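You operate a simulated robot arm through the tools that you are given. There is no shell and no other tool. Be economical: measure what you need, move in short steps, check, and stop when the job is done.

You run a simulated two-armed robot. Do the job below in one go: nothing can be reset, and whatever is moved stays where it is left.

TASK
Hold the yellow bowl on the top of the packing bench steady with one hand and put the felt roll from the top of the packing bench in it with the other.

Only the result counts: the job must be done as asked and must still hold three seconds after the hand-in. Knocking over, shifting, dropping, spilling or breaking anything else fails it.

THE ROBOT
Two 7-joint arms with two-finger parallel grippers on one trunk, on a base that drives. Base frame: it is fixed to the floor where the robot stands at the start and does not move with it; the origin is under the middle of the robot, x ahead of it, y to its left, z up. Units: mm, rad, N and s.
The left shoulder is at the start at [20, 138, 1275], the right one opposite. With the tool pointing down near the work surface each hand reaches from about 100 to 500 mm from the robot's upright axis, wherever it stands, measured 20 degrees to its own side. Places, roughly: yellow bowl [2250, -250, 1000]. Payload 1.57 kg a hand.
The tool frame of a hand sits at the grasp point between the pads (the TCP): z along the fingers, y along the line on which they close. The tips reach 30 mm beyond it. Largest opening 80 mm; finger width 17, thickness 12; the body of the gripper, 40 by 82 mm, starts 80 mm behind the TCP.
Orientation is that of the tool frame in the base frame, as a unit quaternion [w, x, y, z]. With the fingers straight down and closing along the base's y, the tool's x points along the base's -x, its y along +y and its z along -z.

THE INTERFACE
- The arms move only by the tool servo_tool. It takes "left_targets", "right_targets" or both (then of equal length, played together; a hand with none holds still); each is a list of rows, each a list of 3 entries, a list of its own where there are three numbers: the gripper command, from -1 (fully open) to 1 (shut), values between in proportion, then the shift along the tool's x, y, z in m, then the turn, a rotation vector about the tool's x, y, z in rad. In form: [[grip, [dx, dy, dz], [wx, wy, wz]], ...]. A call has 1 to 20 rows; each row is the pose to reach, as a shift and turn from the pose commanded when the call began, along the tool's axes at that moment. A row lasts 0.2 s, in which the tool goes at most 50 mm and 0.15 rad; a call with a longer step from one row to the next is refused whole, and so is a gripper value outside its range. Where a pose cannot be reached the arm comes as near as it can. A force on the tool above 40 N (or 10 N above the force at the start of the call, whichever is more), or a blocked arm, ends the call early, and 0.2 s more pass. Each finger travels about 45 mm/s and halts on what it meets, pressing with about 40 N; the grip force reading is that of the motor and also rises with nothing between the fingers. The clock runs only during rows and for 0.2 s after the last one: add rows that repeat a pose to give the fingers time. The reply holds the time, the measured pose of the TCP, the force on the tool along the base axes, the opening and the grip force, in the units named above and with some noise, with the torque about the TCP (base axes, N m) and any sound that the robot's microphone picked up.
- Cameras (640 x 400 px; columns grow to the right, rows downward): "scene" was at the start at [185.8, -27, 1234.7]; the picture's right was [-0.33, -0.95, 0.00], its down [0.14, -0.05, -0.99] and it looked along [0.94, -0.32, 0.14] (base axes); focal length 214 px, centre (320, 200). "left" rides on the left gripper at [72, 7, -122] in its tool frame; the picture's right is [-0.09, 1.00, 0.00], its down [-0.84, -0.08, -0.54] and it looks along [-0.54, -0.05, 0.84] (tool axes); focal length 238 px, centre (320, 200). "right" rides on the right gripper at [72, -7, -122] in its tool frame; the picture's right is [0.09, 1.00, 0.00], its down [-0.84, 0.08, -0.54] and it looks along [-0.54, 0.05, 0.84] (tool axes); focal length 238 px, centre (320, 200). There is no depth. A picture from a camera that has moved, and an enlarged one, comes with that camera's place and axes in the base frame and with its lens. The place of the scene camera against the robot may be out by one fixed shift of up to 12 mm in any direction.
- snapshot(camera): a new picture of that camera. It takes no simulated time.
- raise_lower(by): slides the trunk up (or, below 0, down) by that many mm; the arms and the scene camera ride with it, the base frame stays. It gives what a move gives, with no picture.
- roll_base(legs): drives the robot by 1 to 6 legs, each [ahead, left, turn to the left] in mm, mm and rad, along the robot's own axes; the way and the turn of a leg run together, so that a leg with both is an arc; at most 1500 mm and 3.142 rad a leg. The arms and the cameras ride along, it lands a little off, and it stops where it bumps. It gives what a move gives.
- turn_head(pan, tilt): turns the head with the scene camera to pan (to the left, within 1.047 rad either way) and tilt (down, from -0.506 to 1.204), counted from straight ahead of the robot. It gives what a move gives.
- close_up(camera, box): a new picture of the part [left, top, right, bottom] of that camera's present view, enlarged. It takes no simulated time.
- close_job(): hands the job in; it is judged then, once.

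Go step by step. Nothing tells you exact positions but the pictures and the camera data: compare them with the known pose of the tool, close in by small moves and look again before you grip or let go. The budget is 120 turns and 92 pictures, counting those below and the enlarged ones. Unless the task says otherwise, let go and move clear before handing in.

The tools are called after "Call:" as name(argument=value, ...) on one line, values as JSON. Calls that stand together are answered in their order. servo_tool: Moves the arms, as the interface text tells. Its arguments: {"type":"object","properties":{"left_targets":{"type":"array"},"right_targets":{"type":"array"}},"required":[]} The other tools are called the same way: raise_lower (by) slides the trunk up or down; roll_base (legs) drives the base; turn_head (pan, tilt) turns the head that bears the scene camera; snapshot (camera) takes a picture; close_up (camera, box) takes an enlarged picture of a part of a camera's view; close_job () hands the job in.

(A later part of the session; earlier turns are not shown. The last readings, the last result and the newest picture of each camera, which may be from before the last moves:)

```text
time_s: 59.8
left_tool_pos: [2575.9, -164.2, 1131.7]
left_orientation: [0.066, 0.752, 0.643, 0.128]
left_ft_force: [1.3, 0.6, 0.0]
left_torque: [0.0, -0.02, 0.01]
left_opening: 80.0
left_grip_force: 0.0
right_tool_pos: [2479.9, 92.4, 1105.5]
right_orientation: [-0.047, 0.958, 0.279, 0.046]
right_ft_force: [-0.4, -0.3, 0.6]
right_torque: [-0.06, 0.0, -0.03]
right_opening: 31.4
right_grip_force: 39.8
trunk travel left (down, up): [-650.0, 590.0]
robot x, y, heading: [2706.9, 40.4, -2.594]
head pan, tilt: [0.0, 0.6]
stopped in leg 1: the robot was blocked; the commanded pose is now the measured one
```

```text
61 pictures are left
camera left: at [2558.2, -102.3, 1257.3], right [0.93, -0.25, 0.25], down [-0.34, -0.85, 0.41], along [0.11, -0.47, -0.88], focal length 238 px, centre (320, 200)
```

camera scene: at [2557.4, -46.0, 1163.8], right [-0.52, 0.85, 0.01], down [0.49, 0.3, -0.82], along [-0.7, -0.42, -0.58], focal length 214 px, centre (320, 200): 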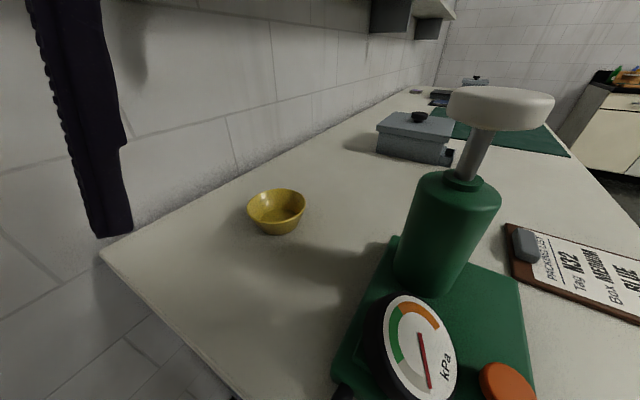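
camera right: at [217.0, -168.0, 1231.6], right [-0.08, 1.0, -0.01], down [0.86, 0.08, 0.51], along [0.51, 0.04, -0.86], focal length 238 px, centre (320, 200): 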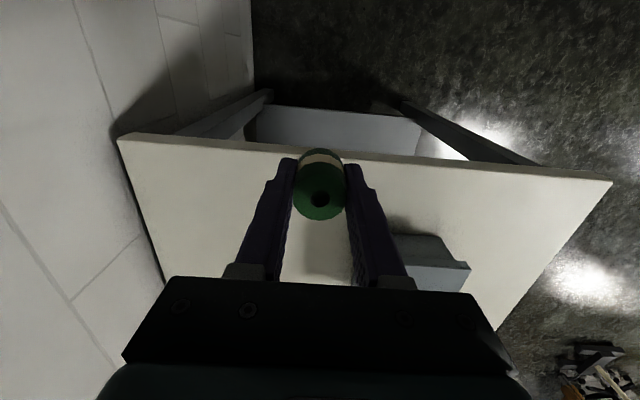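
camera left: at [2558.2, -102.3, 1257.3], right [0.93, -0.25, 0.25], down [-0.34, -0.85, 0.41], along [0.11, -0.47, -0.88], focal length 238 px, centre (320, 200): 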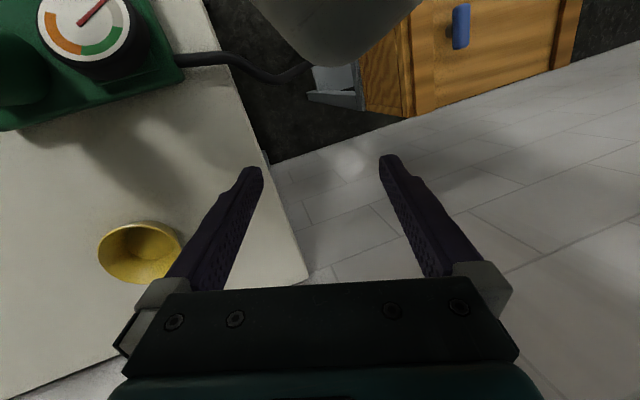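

The drive was blocked and the left arm got nudged — likely its wrist met the wall shelf. I'll back off a little and look at the left arm and shelf.

Call:
roll_base(legs=[[-31, -51, 0]])

Call:
turn_head(pan=0.75, tilt=-0.3)

Call:
snapshot(camera="scene")

Call:
turn_head(pan=0.0, tilt=-0.2)

Call:
snapshot(camera="scene")

```text
time_s: 60.8
left_tool_pos: [2565.0, -117.9, 1138.6]
left_orientation: [0.063, 0.748, 0.65, 0.117]
left_ft_force: [0.4, 1.0, -0.4]
left_torque: [0.0, -0.03, 0.0]
left_opening: 80.2
left_grip_force: 0.2
right_tool_pos: [2470.7, 138.9, 1108.6]
right_orientation: [-0.042, 0.959, 0.279, 0.04]
right_ft_force: [0.0, -0.4, 0.0]
right_torque: [-0.01, 0.01, 0.04]
right_opening: 31.3
right_grip_force: 40.0
trunk travel left (down, up): [-650.0, 590.0]
robot x, y, heading: [2704.7, 99.2, -2.594]
head pan, tilt: [0.0, 0.6]
```

```text
time_s: 62.0
left_tool_pos: [2565.0, -117.9, 1138.8]
left_orientation: [0.062, 0.748, 0.65, 0.116]
left_ft_force: [0.2, 0.8, 0.1]
left_torque: [-0.01, 0.05, -0.01]
left_opening: 79.8
left_grip_force: 0.1
right_tool_pos: [2470.6, 139.3, 1108.8]
right_orientation: [-0.043, 0.959, 0.278, 0.04]
right_ft_force: [-0.7, 0.1, -0.2]
right_torque: [-0.01, -0.01, 0.01]
right_opening: 31.3
right_grip_force: 39.5
trunk travel left (down, up): [-650.0, 590.0]
robot x, y, heading: [2706.5, 99.0, -2.597]
head pan, tilt: [0.75, -0.3]
```

```text
60 pictures are left
camera scene: at [2603.5, -27.3, 1247.5], right [-0.96, 0.27, 0.0], down [-0.08, -0.28, -0.96], along [-0.26, -0.92, 0.29], focal length 214 px, centre (320, 200)
```

scene: 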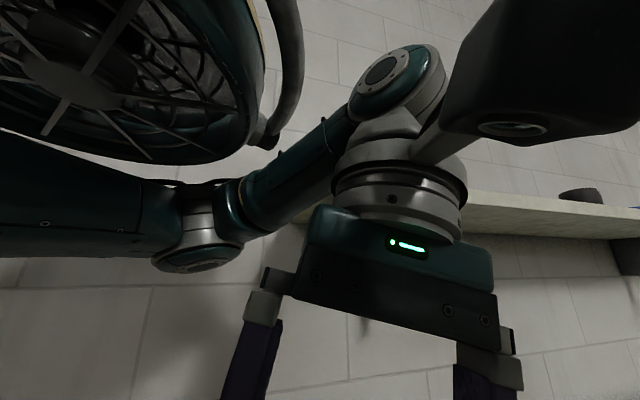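

```text
time_s: 63.0
left_tool_pos: [2564.7, -118.7, 1139.6]
left_orientation: [0.063, 0.748, 0.65, 0.117]
left_ft_force: [0.7, 0.6, 0.3]
left_torque: [0.02, 0.01, 0.04]
left_opening: 80.2
left_grip_force: 0.1
right_tool_pos: [2471.0, 139.1, 1107.8]
right_orientation: [-0.042, 0.959, 0.278, 0.041]
right_ft_force: [-0.6, 0.5, -0.5]
right_torque: [-0.05, 0.01, 0.01]
right_opening: 31.1
right_grip_force: 39.4
trunk travel left (down, up): [-650.0, 590.0]
robot x, y, heading: [2707.3, 95.8, -2.594]
head pan, tilt: [0.0, -0.201]
```

```text
59 pictures are left
camera scene: at [2553.8, 5.1, 1239.5], right [-0.52, 0.85, 0.0], down [-0.17, -0.1, -0.98], along [-0.84, -0.51, 0.2], focal length 214 px, centre (320, 200)
```

scene: 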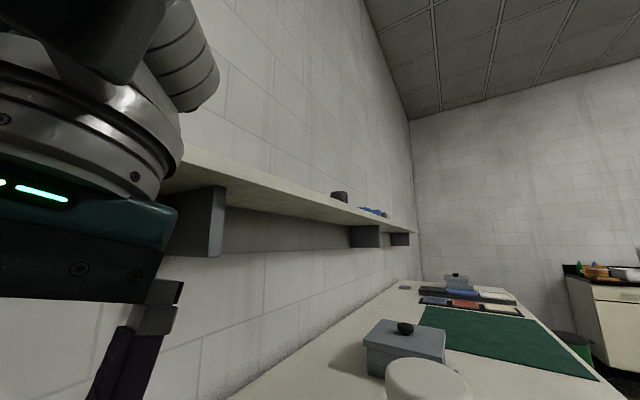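

The left elbow most likely touched the wall. I'll raise the trunk a bit for clearance over the pump, then reach the left hand forward and down (tilted) in front of the shelf so the elbow comes in.

Call:
raise_lower(by=80)

Call:
servo_tool(left_targets=[[-1, [-0.008, -0.015, 0.024], [0.11, -0.016, -0.016]], [-1, [-0.016, -0.03, 0.048], [0.22, -0.032, -0.033]], [-1, [-0.024, -0.045, 0.072], [0.33, -0.048, -0.05]], [-1, [-0.033, -0.06, 0.098], [0.45, -0.065, -0.067]], [-1, [-0.042, -0.076, 0.124], [0.56, -0.081, -0.084]], [-1, [-0.05, -0.092, 0.15], [0.67, -0.097, -0.1]], [-1, [-0.0585, -0.107, 0.174], [0.779, -0.113, -0.117]]])

Call:
turn_head(pan=0.2, tilt=0.5)

Call:
snapshot(camera="scene")

Call:
snapshot(camera="left")

```text
time_s: 64.2
left_tool_pos: [2564.8, -118.3, 1219.2]
left_orientation: [0.063, 0.748, 0.651, 0.117]
left_ft_force: [1.1, -0.2, -0.9]
left_torque: [-0.02, -0.02, -0.01]
left_opening: 80.0
left_grip_force: 0.0
right_tool_pos: [2470.8, 139.2, 1187.7]
right_orientation: [-0.042, 0.959, 0.278, 0.04]
right_ft_force: [-0.4, 0.8, -0.5]
right_torque: [-0.01, 0.0, 0.01]
right_opening: 31.3
right_grip_force: 39.9
trunk travel left (down, up): [-730.0, 510.0]
robot x, y, heading: [2705.4, 100.6, -2.598]
head pan, tilt: [0.0, -0.201]
```

```text
time_s: 65.8
left_tool_pos: [2499.7, -150.5, 1018.8]
left_orientation: [-0.185, 0.683, 0.682, -0.183]
left_ft_force: [0.3, -0.4, 1.3]
left_torque: [0.0, -0.03, 0.02]
left_opening: 80.1
left_grip_force: 0.0
right_tool_pos: [2470.7, 138.6, 1188.7]
right_orientation: [-0.043, 0.959, 0.277, 0.041]
right_ft_force: [0.0, -0.3, 0.1]
right_torque: [-0.02, 0.02, 0.0]
right_opening: 31.3
right_grip_force: 40.1
trunk travel left (down, up): [-730.0, 510.0]
robot x, y, heading: [2705.2, 101.8, -2.596]
head pan, tilt: [0.0, -0.201]
```

```text
time_s: 66.9
left_tool_pos: [2499.0, -150.3, 1018.3]
left_orientation: [-0.183, 0.683, 0.683, -0.184]
left_ft_force: [0.6, 0.7, 0.4]
left_torque: [0.01, -0.01, 0.01]
left_opening: 80.2
left_grip_force: 0.0
right_tool_pos: [2470.9, 139.0, 1188.1]
right_orientation: [-0.042, 0.959, 0.278, 0.04]
right_ft_force: [-0.2, 0.1, 0.0]
right_torque: [0.04, -0.02, -0.03]
right_opening: 31.3
right_grip_force: 40.5
trunk travel left (down, up): [-730.0, 510.0]
robot x, y, heading: [2706.7, 97.3, -2.594]
head pan, tilt: [0.201, 0.499]
```

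```text
58 pictures are left
camera scene: at [2558.1, -13.5, 1256.0], right [-0.68, 0.73, 0.0], down [0.35, 0.32, -0.88], along [-0.64, -0.6, -0.48], focal length 214 px, centre (320, 200)
```

scene: 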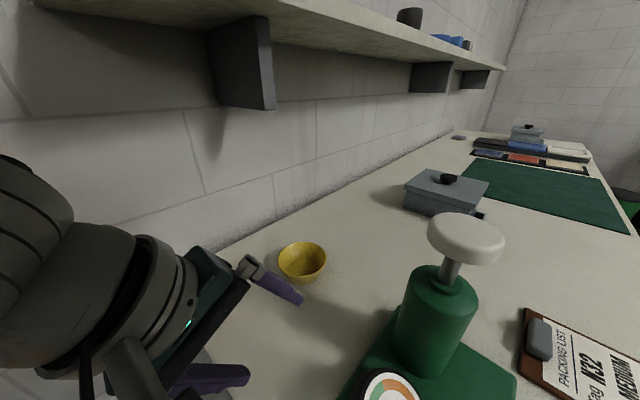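

```text
57 pictures are left
camera left: at [2565.7, -77.3, 1120.1], right [0.86, -0.09, -0.5], down [0.2, -0.84, 0.51], along [-0.46, -0.54, -0.7], focal length 238 px, centre (320, 200)
```

left: 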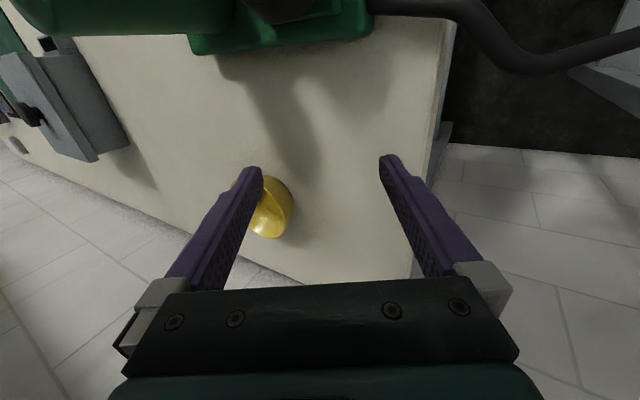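

The tilted left-hand pose works and the bowl is clearly visible. I'll drive in ~100 mm closer in two small legs so that both hands reach.

Call:
roll_base(legs=[[52, 9, 0]])

Call:
roll_base(legs=[[52, 9, 0]])

Call:
snapshot(camera="scene")

Call:
snapshot(camera="left")

```text
time_s: 67.8
left_tool_pos: [2460.7, -184.2, 1018.3]
left_orientation: [-0.183, 0.682, 0.684, -0.184]
left_ft_force: [-0.5, -0.1, 0.0]
left_torque: [0.02, -0.02, -0.03]
left_opening: 79.9
left_grip_force: 0.1
right_tool_pos: [2431.8, 105.5, 1188.3]
right_orientation: [-0.042, 0.959, 0.278, 0.04]
right_ft_force: [0.3, -0.2, -0.6]
right_torque: [-0.02, -0.02, -0.04]
right_opening: 31.3
right_grip_force: 40.3
trunk travel left (down, up): [-730.0, 510.0]
robot x, y, heading: [2662.7, 65.8, -2.595]
head pan, tilt: [0.201, 0.499]
```

```text
time_s: 68.8
left_tool_pos: [2420.7, -219.4, 1018.4]
left_orientation: [-0.184, 0.681, 0.684, -0.184]
left_ft_force: [0.0, -0.2, 0.0]
left_torque: [0.0, 0.01, 0.01]
left_opening: 80.2
left_grip_force: 0.0
right_tool_pos: [2391.5, 70.4, 1188.5]
right_orientation: [-0.042, 0.959, 0.279, 0.04]
right_ft_force: [0.3, 0.2, 0.0]
right_torque: [-0.04, 0.03, 0.01]
right_opening: 31.4
right_grip_force: 40.0
trunk travel left (down, up): [-730.0, 510.0]
robot x, y, heading: [2625.2, 28.5, -2.597]
head pan, tilt: [0.201, 0.499]
```

```text
56 pictures are left
camera scene: at [2479.2, -82.9, 1255.9], right [-0.68, 0.73, 0.0], down [0.35, 0.33, -0.88], along [-0.64, -0.6, -0.48], focal length 214 px, centre (320, 200)
```

scene: 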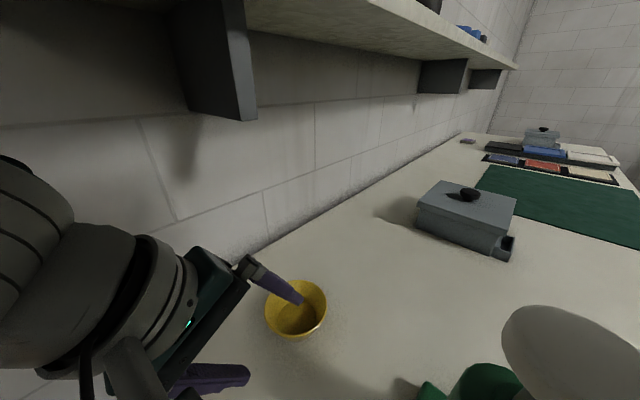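

```text
55 pictures are left
camera left: at [2487.0, -146.7, 1119.7], right [0.86, -0.09, -0.5], down [0.21, -0.84, 0.51], along [-0.46, -0.54, -0.7], focal length 238 px, centre (320, 200)
```

left: 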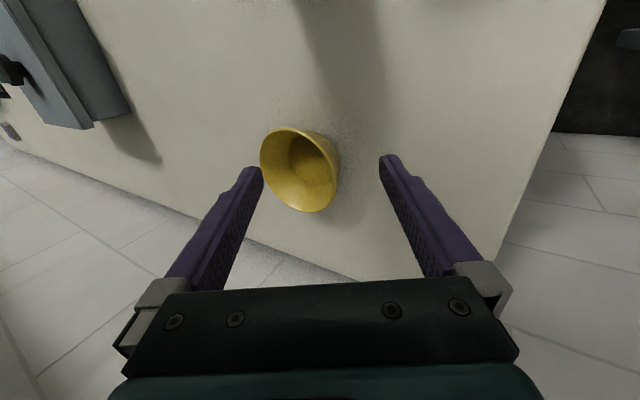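

The bowl solves to centre (2344, -253), rim z≈945, radius ≈48. I'll bring the left hand, partly closed, just above the +x rim and look.

Call:
servo_tool(left_targets=[[-0.6, [-0.01, 0.003, 0.0], [0, 0, 0]], [-0.3, [-0.02, 0.006, 0.005], [0, 0, 0]], [-0.15, [-0.034, 0.01, 0.015], [0, 0, 0]], [-0.15, [-0.034, 0.01, 0.0254], [0, 0, 0]], [-0.15, [-0.034, 0.01, 0.0254], [0, 0, 0]]])

Call:
snapshot(camera="left")

Call:
close_up(camera="scene", box=[200, 230, 400, 355])

```text
time_s: 70.0
left_tool_pos: [2416.8, -252.2, 991.4]
left_orientation: [-0.182, 0.682, 0.684, -0.184]
left_ft_force: [0.4, 0.5, 0.8]
left_torque: [0.01, 0.01, 0.02]
left_opening: 46.0
left_grip_force: 0.0
right_tool_pos: [2392.3, 69.8, 1188.2]
right_orientation: [-0.042, 0.958, 0.279, 0.04]
right_ft_force: [0.2, 0.0, -0.1]
right_torque: [-0.02, -0.02, -0.01]
right_opening: 31.2
right_grip_force: 39.6
trunk travel left (down, up): [-730.0, 510.0]
robot x, y, heading: [2626.0, 31.7, -2.592]
head pan, tilt: [0.201, 0.499]
```

```text
54 pictures are left
camera left: at [2483.0, -180.6, 1093.1], right [0.86, -0.09, -0.5], down [0.21, -0.84, 0.51], along [-0.46, -0.54, -0.7], focal length 238 px, centre (320, 200)
```

left: 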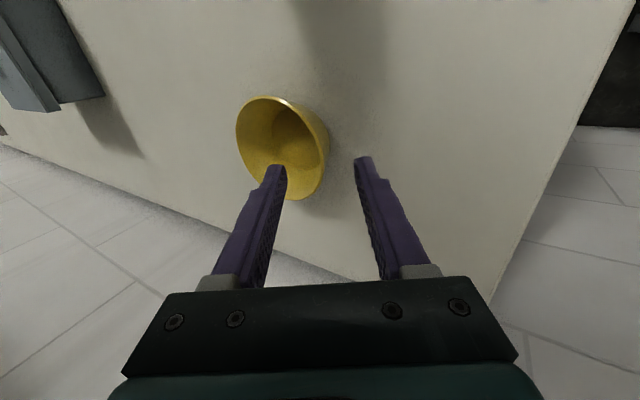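

```text
3.20 times, centred on (300, 292) of scene
camera zoom: at [2479.2, -82.9, 1255.9], right [-0.68, 0.73, 0.0], down [0.35, 0.33, -0.88], along [-0.64, -0.6, -0.48], focal length 686 px, centre (384, -96)
```

zoom: 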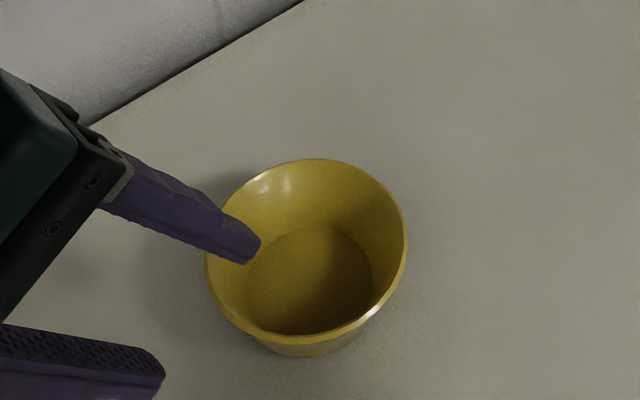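

Prediction and picture match. I'll slide 38 mm along the fingers so that they straddle the rim, and check.

Call:
servo_tool(left_targets=[[-0.15, [0, 0, 0.012], [0, 0, 0]], [-0.15, [0, 0, 0.024], [0, 0, 0]], [-0.15, [0, 0, 0.038], [0, 0, 0]]])

Call:
close_up(camera="left", box=[200, 80, 440, 230])

Call:
close_up(camera="scene", box=[200, 230, 400, 355])

```text
time_s: 70.8
left_tool_pos: [2397.8, -253.4, 957.4]
left_orientation: [-0.183, 0.683, 0.683, -0.184]
left_ft_force: [0.8, -0.5, 0.2]
left_torque: [0.02, -0.01, 0.03]
left_opening: 46.1
left_grip_force: 0.0
right_tool_pos: [2392.0, 70.5, 1186.8]
right_orientation: [-0.043, 0.959, 0.279, 0.041]
right_ft_force: [-0.2, -0.2, 0.0]
right_torque: [0.0, -0.01, -0.01]
right_opening: 31.1
right_grip_force: 40.4
trunk travel left (down, up): [-730.0, 510.0]
robot x, y, heading: [2626.7, 33.2, -2.596]
head pan, tilt: [0.201, 0.499]
```

```text
2.67 times, centred on (320, 155) of left
camera zoom: at [2463.7, -180.6, 1058.5], right [0.86, -0.09, -0.5], down [0.21, -0.84, 0.51], along [-0.46, -0.54, -0.7], focal length 636 px, centre (320, 320)
```

zoom: 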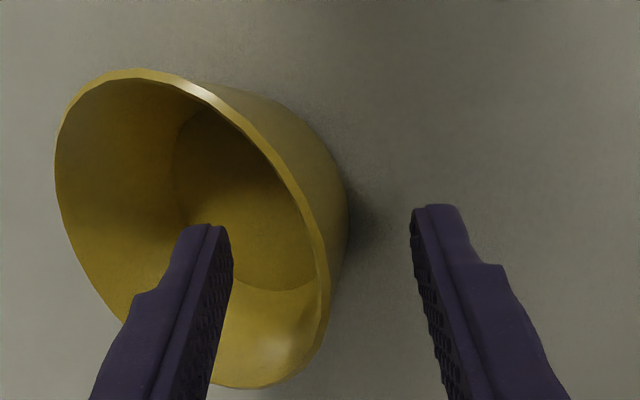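

```text
3.20 times, centred on (300, 292) of scene
camera zoom: at [2479.2, -82.9, 1255.9], right [-0.68, 0.73, 0.0], down [0.35, 0.33, -0.88], along [-0.64, -0.6, -0.48], focal length 686 px, centre (384, -96)
```

zoom: 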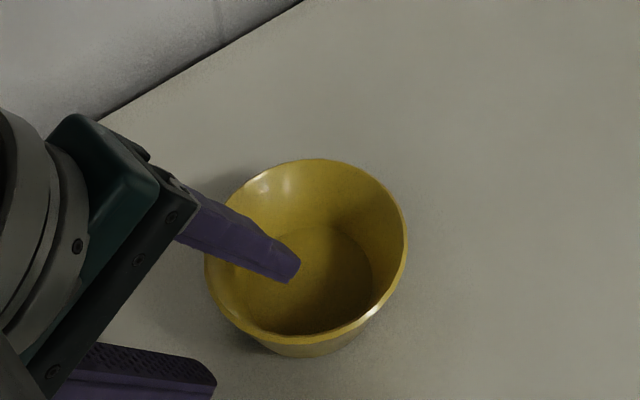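

The rim lies centred between the fingers. I'll close most of the way and look.

Call:
servo_tool(left_targets=[[0.1, [0, 0, 0], [0, 0, 0]], [0.3, [0, 0, 0], [0, 0, 0]], [0.5, [0, 0, 0], [0, 0, 0]], [0.5, [0, 0, 0], [0, 0, 0]]])

Call:
close_up(camera="left", box=[200, 80, 440, 230])

```text
time_s: 71.8
left_tool_pos: [2397.1, -253.8, 958.2]
left_orientation: [-0.183, 0.682, 0.684, -0.184]
left_ft_force: [-0.8, -0.9, 0.0]
left_torque: [-0.01, -0.01, -0.02]
left_opening: 20.2
left_grip_force: 0.1
right_tool_pos: [2391.8, 69.4, 1187.3]
right_orientation: [-0.043, 0.958, 0.28, 0.04]
right_ft_force: [-0.2, -0.2, -0.2]
right_torque: [0.01, -0.01, 0.01]
right_opening: 31.3
right_grip_force: 39.3
trunk travel left (down, up): [-730.0, 510.0]
robot x, y, heading: [2627.4, 30.1, -2.597]
head pan, tilt: [0.201, 0.499]
```

```text
2.67 times, centred on (320, 155) of left
camera zoom: at [2463.8, -180.7, 1058.7], right [0.86, -0.09, -0.5], down [0.21, -0.84, 0.51], along [-0.46, -0.54, -0.7], focal length 636 px, centre (320, 320)
```

zoom: 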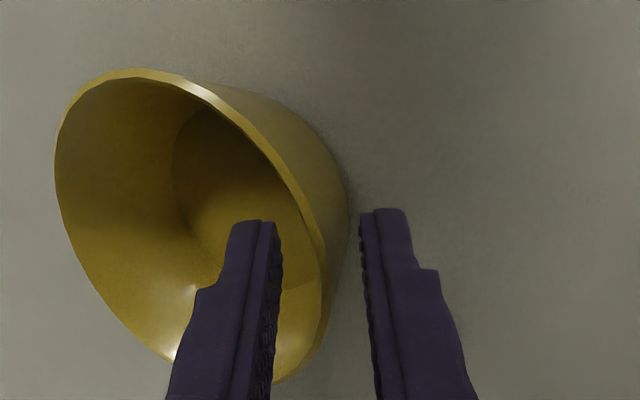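

Well centred. Close fully on the rim.

Call:
servo_tool(left_targets=[[0.65, [0, 0, 0], [0, 0, 0]], [0.75, [0, 0, 0], [0, 0, 0]], [0.85, [0, 0, 0], [0, 0, 0]], [0.95, [0, 0, 0], [0, 0, 0]], [0.95, [0, 0, 0], [0, 0, 0]]])

Call:
close_up(camera="left", box=[200, 80, 440, 230])

Call:
snapshot(camera="scene")

```text
time_s: 73.0
left_tool_pos: [2399.0, -253.1, 957.0]
left_orientation: [-0.183, 0.682, 0.684, -0.183]
left_ft_force: [0.7, -0.2, -2.7]
left_torque: [-0.01, -0.1, -0.01]
left_opening: 3.4
left_grip_force: 24.1
right_tool_pos: [2391.0, 70.6, 1187.9]
right_orientation: [-0.042, 0.959, 0.278, 0.041]
right_ft_force: [-0.2, 0.1, -0.5]
right_torque: [-0.02, 0.05, -0.02]
right_opening: 31.1
right_grip_force: 40.0
trunk travel left (down, up): [-730.0, 510.0]
robot x, y, heading: [2624.2, 30.3, -2.598]
head pan, tilt: [0.201, 0.499]
```

```text
2.67 times, centred on (320, 155) of left
camera zoom: at [2464.0, -180.6, 1058.5], right [0.86, -0.09, -0.5], down [0.21, -0.84, 0.51], along [-0.46, -0.54, -0.7], focal length 636 px, centre (320, 320)
```

zoom: 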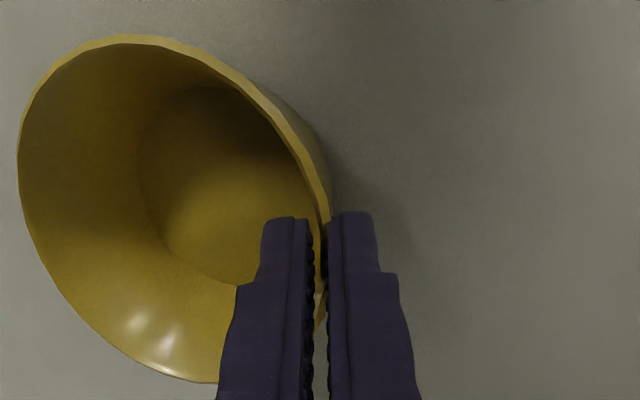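

```text
48 pictures are left
camera scene: at [2479.3, -82.8, 1255.9], right [-0.68, 0.73, 0.0], down [0.35, 0.33, -0.88], along [-0.64, -0.6, -0.48], focal length 214 px, centre (320, 200)
```

scene: 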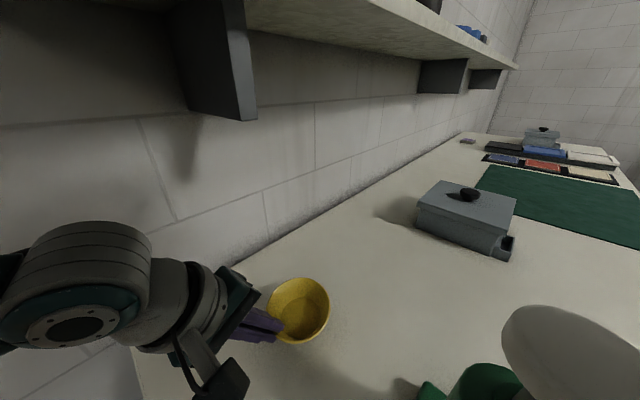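

The rim is held (3.4 mm). The bowl may have tilted slightly to match the pads; check.

Call:
close_up(camera="scene", box=[200, 240, 400, 365])

```text
3.20 times, centred on (300, 302) of scene
camera zoom: at [2479.3, -82.8, 1255.9], right [-0.68, 0.73, 0.0], down [0.35, 0.33, -0.88], along [-0.64, -0.6, -0.48], focal length 686 px, centre (384, -128)
```

zoom: 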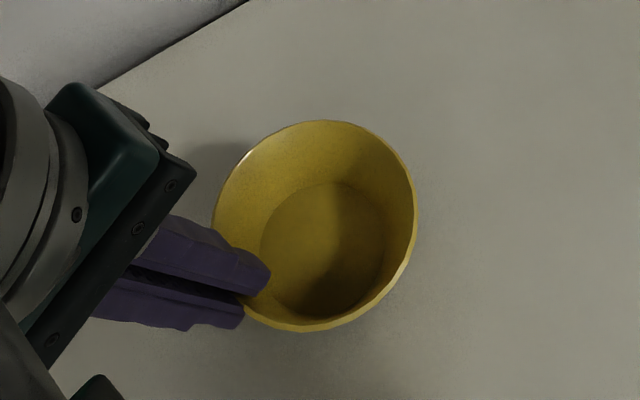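

The bowl's far side is lifted ~10°, firmly held; I'll level it before letting go. Now the right hand: rise a little, yaw, and pass above the pump cap toward the bowl.

Call:
servo_tool(right_targets=[[0.6, [0.0028, -0.0016, -0.0279], [-0.008, -0.028, -0.12]], [0.6, [-0.021, 0.0216, -0.0317], [-0.016, -0.056, -0.24]], [0.6, [-0.045, 0.045, -0.0354], [-0.025, -0.084, -0.36]], [0.6, [-0.069, 0.068, -0.039], [-0.033, -0.111, -0.477]], [0.6, [-0.0925, 0.0912, -0.0429], [-0.033, -0.111, -0.477]]])

Call:
snapshot(camera="scene")

Call:
snapshot(camera="right")

```text
time_s: 73.6
left_tool_pos: [2399.5, -253.5, 956.8]
left_orientation: [-0.183, 0.682, 0.684, -0.182]
left_ft_force: [0.0, 0.5, -2.5]
left_torque: [-0.02, -0.09, -0.04]
left_opening: 3.2
left_grip_force: 24.2
right_tool_pos: [2392.1, 57.4, 1193.1]
right_orientation: [-0.081, 0.91, 0.401, 0.06]
right_ft_force: [0.3, 0.7, 0.1]
right_torque: [-0.03, 0.01, 0.0]
right_opening: 31.4
right_grip_force: 39.8
trunk travel left (down, up): [-730.0, 510.0]
robot x, y, heading: [2626.2, 28.9, -2.596]
head pan, tilt: [0.201, 0.499]
stopped in row 3 (right hand): the arm was blocked; the commanded pose is now the measured one
```

```text
46 pictures are left
camera scene: at [2479.3, -82.7, 1255.9], right [-0.68, 0.73, 0.0], down [0.35, 0.33, -0.88], along [-0.64, -0.6, -0.48], focal length 214 px, centre (320, 200)
```

scene: 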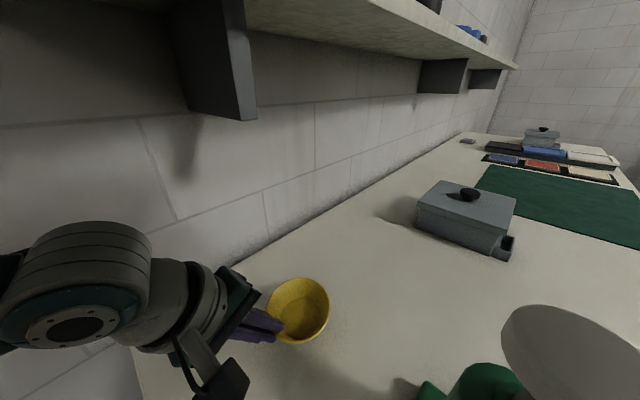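

```text
45 pictures are left
camera right: at [2428.8, 89.1, 1325.4], right [0.8, -0.59, -0.08], down [-0.53, -0.76, 0.38], along [-0.29, -0.26, -0.92], focal length 238 px, centre (320, 200)
```

right: 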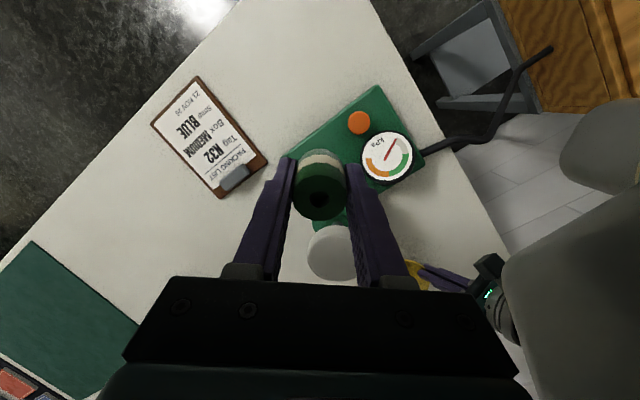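

The right arm was blocked, probably by my own head beside it. I'll move it forward away from the head, without turning, then retry.

Call:
servo_tool(right_targets=[[0.6, [-0.018, -0.006, -0.01], [0, 0, 0]], [0.6, [-0.035, -0.012, -0.018], [0, 0, 0]], [0.6, [-0.0526, -0.0186, -0.0228], [0, 0, 0]]])

Call:
snapshot(camera="right")

```text
time_s: 74.4
left_tool_pos: [2396.9, -253.6, 957.6]
left_orientation: [-0.183, 0.682, 0.683, -0.184]
left_ft_force: [0.0, 0.5, -1.4]
left_torque: [-0.02, -0.14, -0.03]
left_opening: 3.5
left_grip_force: 24.4
right_tool_pos: [2342.5, 26.1, 1209.7]
right_orientation: [-0.078, 0.911, 0.402, 0.058]
right_ft_force: [-0.9, 0.4, -0.2]
right_torque: [0.01, -0.01, 0.0]
right_opening: 31.3
right_grip_force: 39.9
trunk travel left (down, up): [-730.0, 510.0]
robot x, y, heading: [2625.3, 32.1, -2.597]
head pan, tilt: [0.201, 0.499]
```

```text
44 pictures are left
camera right: at [2378.3, 58.8, 1341.5], right [0.8, -0.6, -0.08], down [-0.53, -0.76, 0.38], along [-0.29, -0.26, -0.92], focal length 238 px, centre (320, 200)
```

right: 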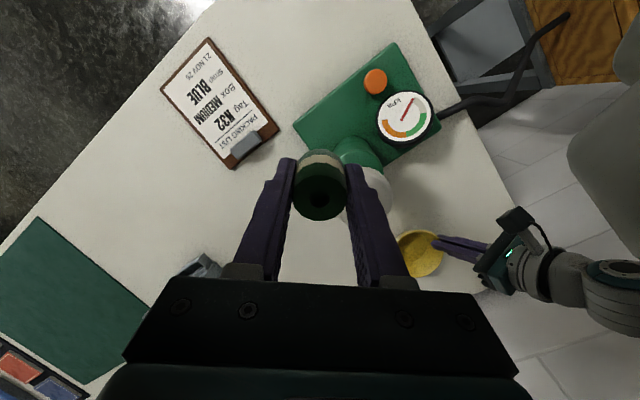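

Call:
servo_tool(right_targets=[[0.6, [-0.026, 0.02, -0.008], [-0.019, -0.045, -0.054]], [0.6, [-0.053, 0.041, -0.016], [-0.038, -0.09, -0.108]], [0.6, [-0.079, 0.061, -0.023], [-0.058, -0.135, -0.162]], [0.6, [-0.1055, 0.0813, -0.0312], [-0.077, -0.179, -0.216]]])

Call:
snapshot(camera="right")

Call:
snapshot(camera="scene")

```text
time_s: 75.4
left_tool_pos: [2395.2, -252.5, 957.4]
left_orientation: [-0.184, 0.682, 0.684, -0.184]
left_ft_force: [-0.3, 1.8, -2.0]
left_torque: [-0.02, -0.12, -0.01]
left_opening: 3.6
left_grip_force: 24.4
right_tool_pos: [2329.6, -111.3, 1211.5]
right_orientation: [-0.001, 0.866, 0.5, 0.001]
right_ft_force: [0.7, -0.2, 0.9]
right_torque: [-0.01, -0.02, -0.03]
right_opening: 31.6
right_grip_force: 39.6
trunk travel left (down, up): [-730.0, 510.0]
robot x, y, heading: [2625.3, 28.8, -2.595]
head pan, tilt: [0.201, 0.499]
```

```text
43 pictures are left
camera right: at [2359.2, -45.8, 1333.7], right [0.91, -0.42, 0.0], down [-0.35, -0.77, 0.54], along [-0.22, -0.49, -0.84], focal length 238 px, centre (320, 200)
```

right: 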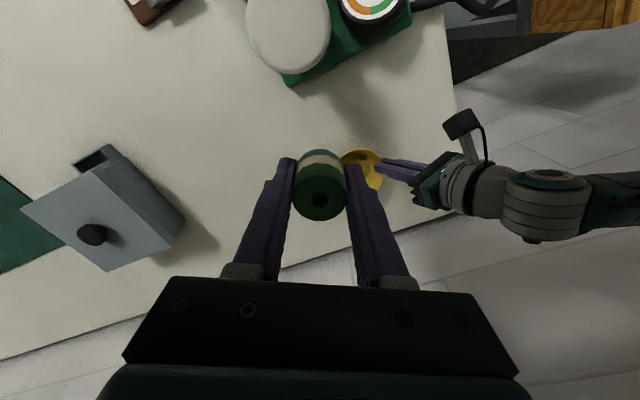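

```text
42 pictures are left
camera scene: at [2479.3, -82.9, 1255.9], right [-0.68, 0.73, 0.0], down [0.35, 0.33, -0.88], along [-0.64, -0.6, -0.48], focal length 214 px, centre (320, 200)
```

scene: 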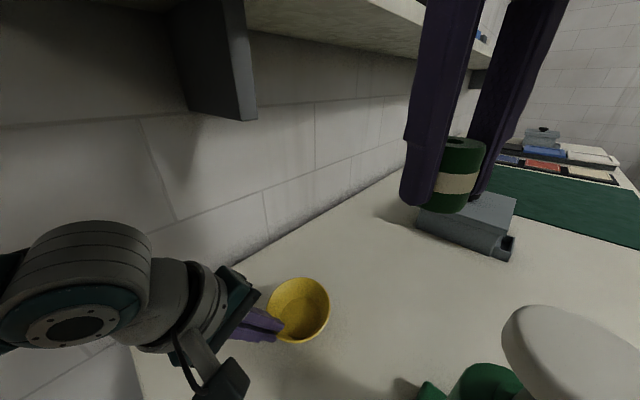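

Right hand is past the pump cap. Now to y≈-190, then descend to just above rim height, still in front of the shelf.

Call:
servo_tool(right_targets=[[0.6, [-0.035, 0.017, 0], [0, 0, 0]], [0.6, [-0.071, 0.035, 0], [0, 0, 0]], [0.6, [-0.071, 0.035, 0.04], [0, 0, 0]], [0.6, [-0.071, 0.035, 0.08], [0, 0, 0]], [0.6, [-0.071, 0.035, 0.12], [0, 0, 0]], [0.6, [-0.071, 0.035, 0.155], [0, 0, 0]], [0.6, [-0.071, 0.035, 0.18], [0, 0, 0]]])

Call:
snapshot(camera="right")

Call:
snapshot(camera="scene")

```text
time_s: 77.0
left_tool_pos: [2397.4, -253.9, 957.8]
left_orientation: [-0.184, 0.682, 0.683, -0.184]
left_ft_force: [-0.4, -0.3, -1.5]
left_torque: [0.05, -0.14, 0.0]
left_opening: 3.4
left_grip_force: 24.3
right_tool_pos: [2325.1, -185.4, 1032.8]
right_orientation: [-0.001, 0.866, 0.501, 0.001]
right_ft_force: [0.1, -0.4, 0.3]
right_torque: [0.02, -0.01, -0.01]
right_opening: 31.2
right_grip_force: 39.7
trunk travel left (down, up): [-730.0, 510.0]
robot x, y, heading: [2628.5, 36.1, -2.593]
head pan, tilt: [0.201, 0.499]
```

```text
41 pictures are left
camera right: at [2355.4, -122.0, 1154.2], right [0.91, -0.42, 0.0], down [-0.35, -0.77, 0.54], along [-0.22, -0.49, -0.84], focal length 238 px, centre (320, 200)
```

right: 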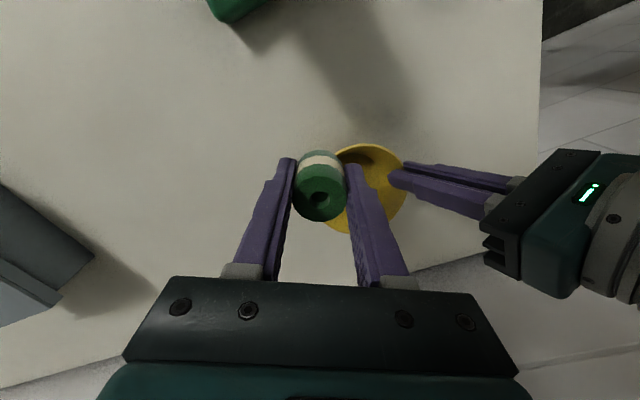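

```text
40 pictures are left
camera scene: at [2479.3, -82.8, 1255.9], right [-0.68, 0.73, 0.0], down [0.35, 0.33, -0.88], along [-0.64, -0.6, -0.48], focal length 214 px, centre (320, 200)
```

scene: 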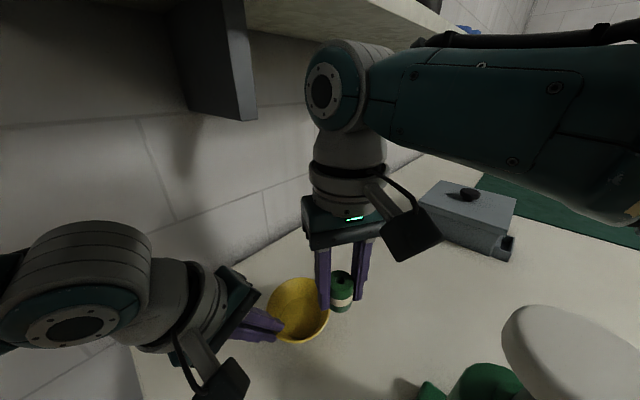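

Everything is clear. Bowl centre is about (2343, -252); I'll bring the roll over it at (2335, -250), keeping low under the shelf.

Call:
servo_tool(right_targets=[[0.6, [-0.017, 0.014, 0.006], [0, 0, 0]], [0.6, [-0.034, 0.028, 0.01], [0, 0, 0]], [0.6, [-0.0513, 0.0412, 0.012], [0, 0, 0]], [0.6, [-0.0513, 0.0412, 0.012], [0, 0, 0]]])

Call:
snapshot(camera="right")

Call:
close_up(camera="scene", box=[200, 200, 440, 350])

Call:
snapshot(camera="left")

```text
time_s: 78.0
left_tool_pos: [2398.6, -254.1, 957.3]
left_orientation: [-0.184, 0.682, 0.683, -0.184]
left_ft_force: [0.1, 0.1, -2.2]
left_torque: [0.0, -0.1, 0.02]
left_opening: 3.5
left_grip_force: 24.7
right_tool_pos: [2318.8, -210.8, 1021.7]
right_orientation: [-0.007, 0.872, 0.489, 0.001]
right_ft_force: [0.1, 0.6, -0.3]
right_torque: [-0.01, 0.05, 0.03]
right_opening: 31.4
right_grip_force: 39.6
right hand out of reach, approached as far as the arm can: row 2, 3, 4
trunk travel left (down, up): [-730.0, 510.0]
robot x, y, heading: [2627.6, 33.4, -2.596]
head pan, tilt: [0.201, 0.499]
```

```text
39 pictures are left
camera right: at [2350.7, -148.3, 1143.4], right [0.9, -0.44, -0.01], down [-0.37, -0.76, 0.53], along [-0.24, -0.48, -0.85], focal length 238 px, centre (320, 200)
```

right: 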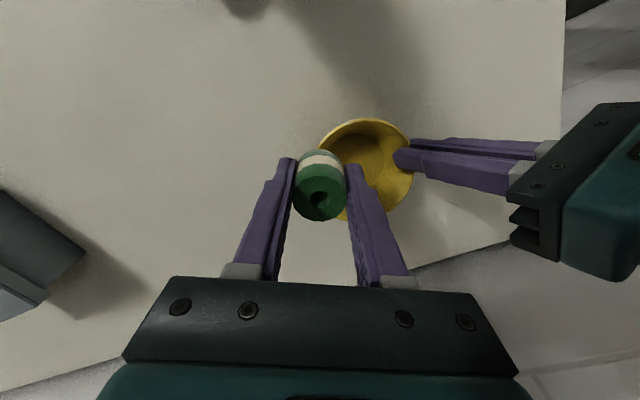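

```text
2.67 times, centred on (320, 275) of scene
camera zoom: at [2490.4, -93.8, 1258.9], right [-0.8, 0.61, 0.0], down [0.27, 0.36, -0.89], along [-0.54, -0.71, -0.45], focal length 572 px, centre (320, 0)
```

zoom: 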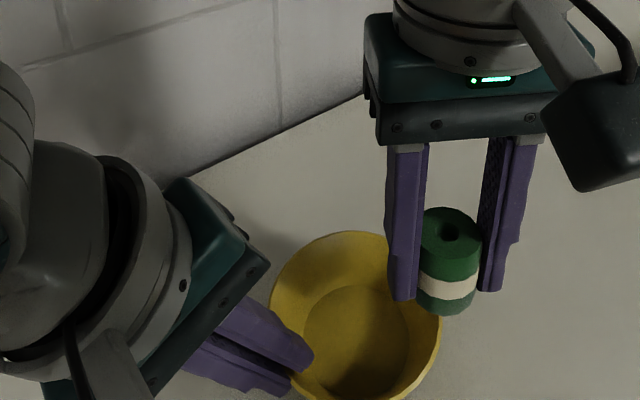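

```text
37 pictures are left
camera left: at [2463.9, -180.7, 1058.7], right [0.86, -0.09, -0.5], down [0.21, -0.84, 0.51], along [-0.46, -0.54, -0.7], focal length 238 px, centre (320, 200)
```

left: 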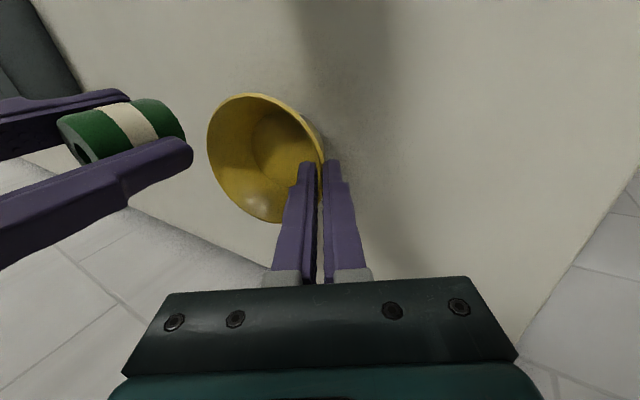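

The right hand hit its reach limit with the tool vertical, and its arm nudges my head. I'll turn the head aside and lean the right tool back toward its shoulder to gain reach.

Call:
turn_head(pan=0.55, tilt=0.5)

Call:
servo_tool(right_targets=[[0.6, [0, 0, 0], [0, -0.1, 0]], [0.6, [0, 0, 0], [0, -0.2, 0]], [0.6, [0, 0, 0], [0, -0.3, 0]], [0.6, [0, 0, 0], [0, -0.4, 0]]])

Call:
snapshot(camera="scene")

Call:
snapshot(camera="left")

```text
time_s: 78.8
left_tool_pos: [2397.4, -254.5, 957.1]
left_orientation: [-0.183, 0.683, 0.683, -0.183]
left_ft_force: [0.2, 0.4, -1.6]
left_torque: [0.0, -0.15, 0.0]
left_opening: 3.6
left_grip_force: 24.5
right_tool_pos: [2333.8, -218.5, 1023.5]
right_orientation: [-0.002, 0.865, 0.501, 0.003]
right_ft_force: [0.3, -0.3, 1.1]
right_torque: [-0.04, 0.02, 0.02]
right_opening: 31.4
right_grip_force: 40.2
trunk travel left (down, up): [-730.0, 510.0]
robot x, y, heading: [2625.4, 29.2, -2.598]
head pan, tilt: [0.55, 0.499]
```

```text
time_s: 79.8
left_tool_pos: [2397.5, -252.7, 957.3]
left_orientation: [-0.183, 0.682, 0.683, -0.184]
left_ft_force: [-0.4, 0.7, -2.0]
left_torque: [0.0, -0.09, 0.03]
left_opening: 3.4
left_grip_force: 24.9
right_tool_pos: [2332.4, -221.0, 1023.7]
right_orientation: [0.098, 0.849, 0.49, -0.17]
right_ft_force: [-0.3, -0.2, -0.6]
right_torque: [-0.03, 0.01, 0.01]
right_opening: 31.4
right_grip_force: 40.2
trunk travel left (down, up): [-730.0, 510.0]
robot x, y, heading: [2625.1, 30.1, -2.599]
head pan, tilt: [0.55, 0.499]
```

```text
36 pictures are left
camera scene: at [2504.5, -101.9, 1255.9], right [-0.89, 0.46, 0.0], down [0.22, 0.43, -0.88], along [-0.4, -0.78, -0.48], focal length 214 px, centre (320, 200)
```

scene: 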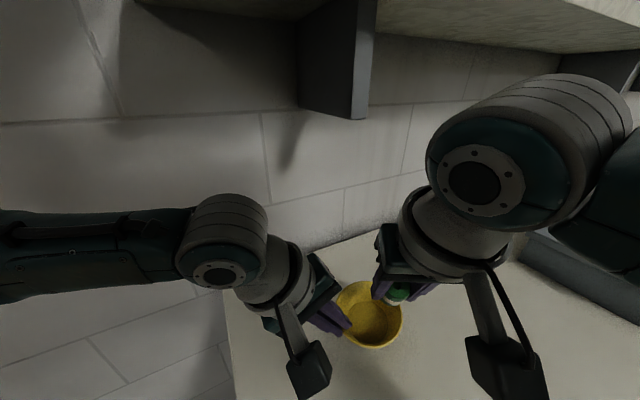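

```text
35 pictures are left
camera left: at [2463.9, -180.6, 1058.7], right [0.86, -0.09, -0.5], down [0.21, -0.84, 0.51], along [-0.46, -0.54, -0.7], focal length 238 px, centre (320, 200)
```

left: 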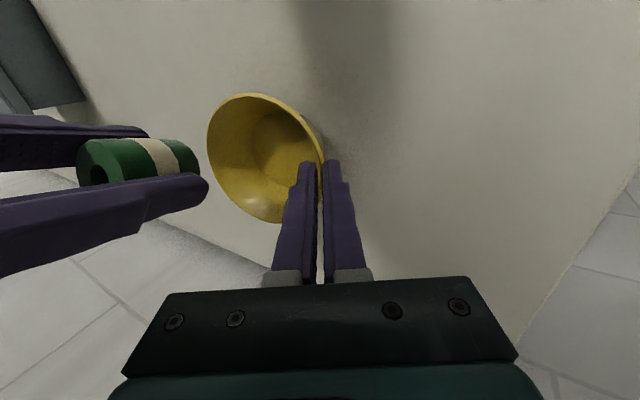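

With the head aside the arm reaches fine, and the tilt is in place. I'll move the roll just above the bowl opening and check before lowering.

Call:
servo_tool(right_targets=[[0.6, [-0.002, 0.009, 0.006], [0, 0, 0]], [0.6, [-0.004, 0.017, 0.015], [0, 0, 0]], [0.6, [-0.004, 0.017, 0.015], [0, 0, 0]]])

Call:
snapshot(camera="right")

Call:
close_up(camera="scene", box=[270, 230, 470, 355])

Call:
close_up(camera="left", box=[120, 60, 400, 235])

```text
time_s: 80.6
left_tool_pos: [2397.2, -253.0, 957.7]
left_orientation: [-0.183, 0.682, 0.684, -0.184]
left_ft_force: [-0.7, -0.4, -2.0]
left_torque: [-0.02, -0.12, -0.02]
left_opening: 3.7
left_grip_force: 24.5
right_tool_pos: [2342.0, -238.3, 1010.3]
right_orientation: [0.097, 0.849, 0.491, -0.17]
right_ft_force: [0.1, 0.7, 0.5]
right_torque: [0.04, -0.07, 0.0]
right_opening: 31.3
right_grip_force: 40.2
trunk travel left (down, up): [-730.0, 510.0]
robot x, y, heading: [2626.6, 30.7, -2.598]
head pan, tilt: [0.55, 0.499]
```

```text
34 pictures are left
camera right: at [2391.3, -136.6, 1095.3], right [0.91, -0.42, -0.04], down [-0.21, -0.53, 0.82], along [-0.37, -0.74, -0.57], focal length 238 px, centre (320, 200)
```

right: 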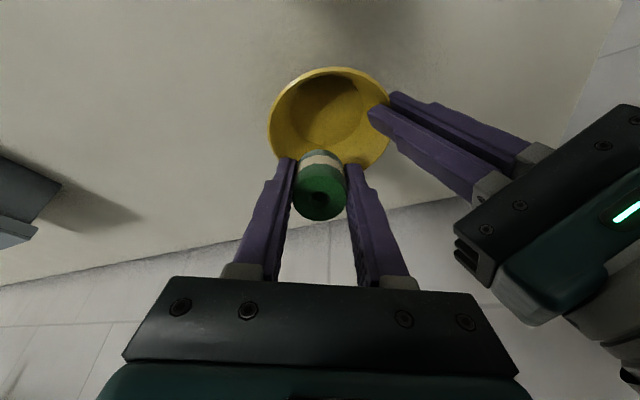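

```text
3.20 times, centred on (370, 292) of scene
camera zoom: at [2504.4, -101.9, 1255.9], right [-0.89, 0.46, 0.0], down [0.22, 0.43, -0.88], along [-0.4, -0.78, -0.48], focal length 686 px, centre (160, -96)
```

zoom: 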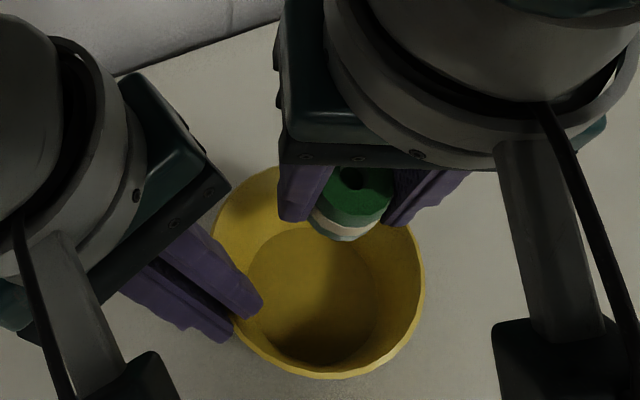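

```text
2.29 times, centred on (260, 148) of left
camera zoom: at [2463.9, -180.7, 1058.7], right [0.86, -0.09, -0.5], down [0.21, -0.84, 0.51], along [-0.46, -0.54, -0.7], focal length 545 px, centre (457, 320)
```

zoom: 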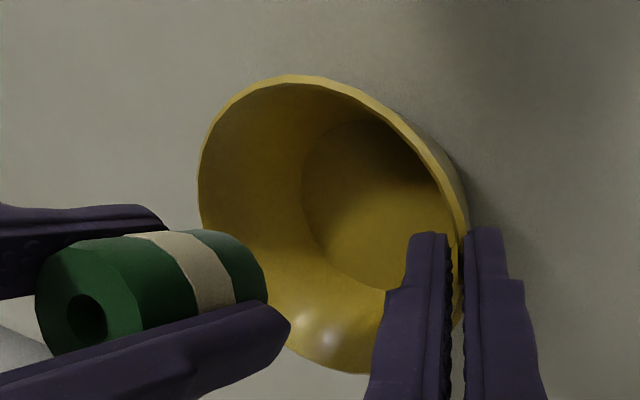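

Projection says lowering ~38 mm straight down puts the roll's foot at the bowl's centre, clear of the left finger. Lowering in small steps.

Call:
servo_tool(right_targets=[[0.6, [0.004, 0, 0.012], [0, 0, 0]], [0.6, [0.008, 0, 0.024], [0, 0, 0]], [0.6, [0.0115, 0, 0.034], [0, 0, 0]], [0.6, [0.0115, 0, 0.034], [0, 0, 0]]])

Call:
close_up(camera="right", box=[200, 50, 440, 220])

Call:
close_up(camera="scene", box=[270, 230, 470, 355])

Call:
close_up(camera="left", box=[120, 60, 400, 235])

```text
time_s: 81.6
left_tool_pos: [2397.7, -254.0, 956.4]
left_orientation: [-0.184, 0.682, 0.684, -0.183]
left_ft_force: [0.2, 0.0, -1.3]
left_torque: [0.01, -0.11, -0.03]
left_opening: 3.4
left_grip_force: 24.8
right_tool_pos: [2341.3, -238.9, 974.0]
right_orientation: [0.099, 0.848, 0.492, -0.169]
right_ft_force: [-0.3, -0.2, 0.4]
right_torque: [-0.04, 0.01, -0.02]
right_opening: 31.2
right_grip_force: 40.2
trunk travel left (down, up): [-730.0, 510.0]
robot x, y, heading: [2625.6, 32.5, -2.593]
head pan, tilt: [0.55, 0.499]
```

```text
2.35 times, centred on (320, 135) of right
camera zoom: at [2389.9, -138.3, 1059.5], right [0.91, -0.42, -0.04], down [-0.21, -0.53, 0.82], along [-0.37, -0.74, -0.57], focal length 561 px, centre (320, 353)
```

zoom: 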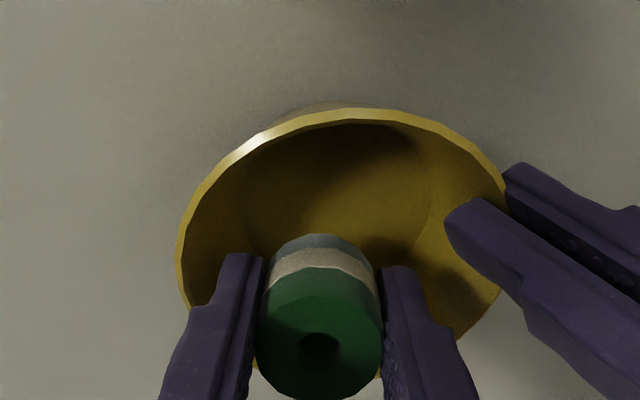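

```text
3.20 times, centred on (370, 292) of scene
camera zoom: at [2504.4, -101.9, 1255.9], right [-0.89, 0.46, 0.0], down [0.22, 0.43, -0.88], along [-0.4, -0.78, -0.48], focal length 686 px, centre (160, -96)
```

zoom: 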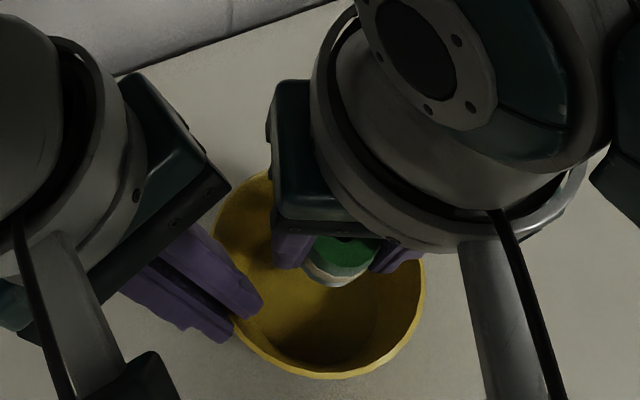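

```text
2.29 times, centred on (260, 148) of left
camera zoom: at [2463.9, -180.7, 1058.7], right [0.86, -0.09, -0.5], down [0.21, -0.84, 0.51], along [-0.46, -0.54, -0.7], focal length 545 px, centre (457, 320)
```

zoom: 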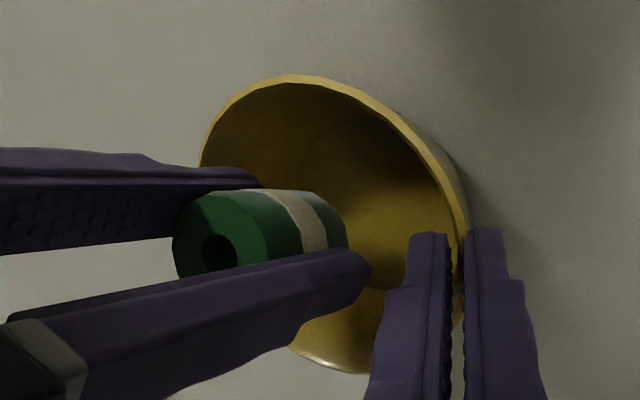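

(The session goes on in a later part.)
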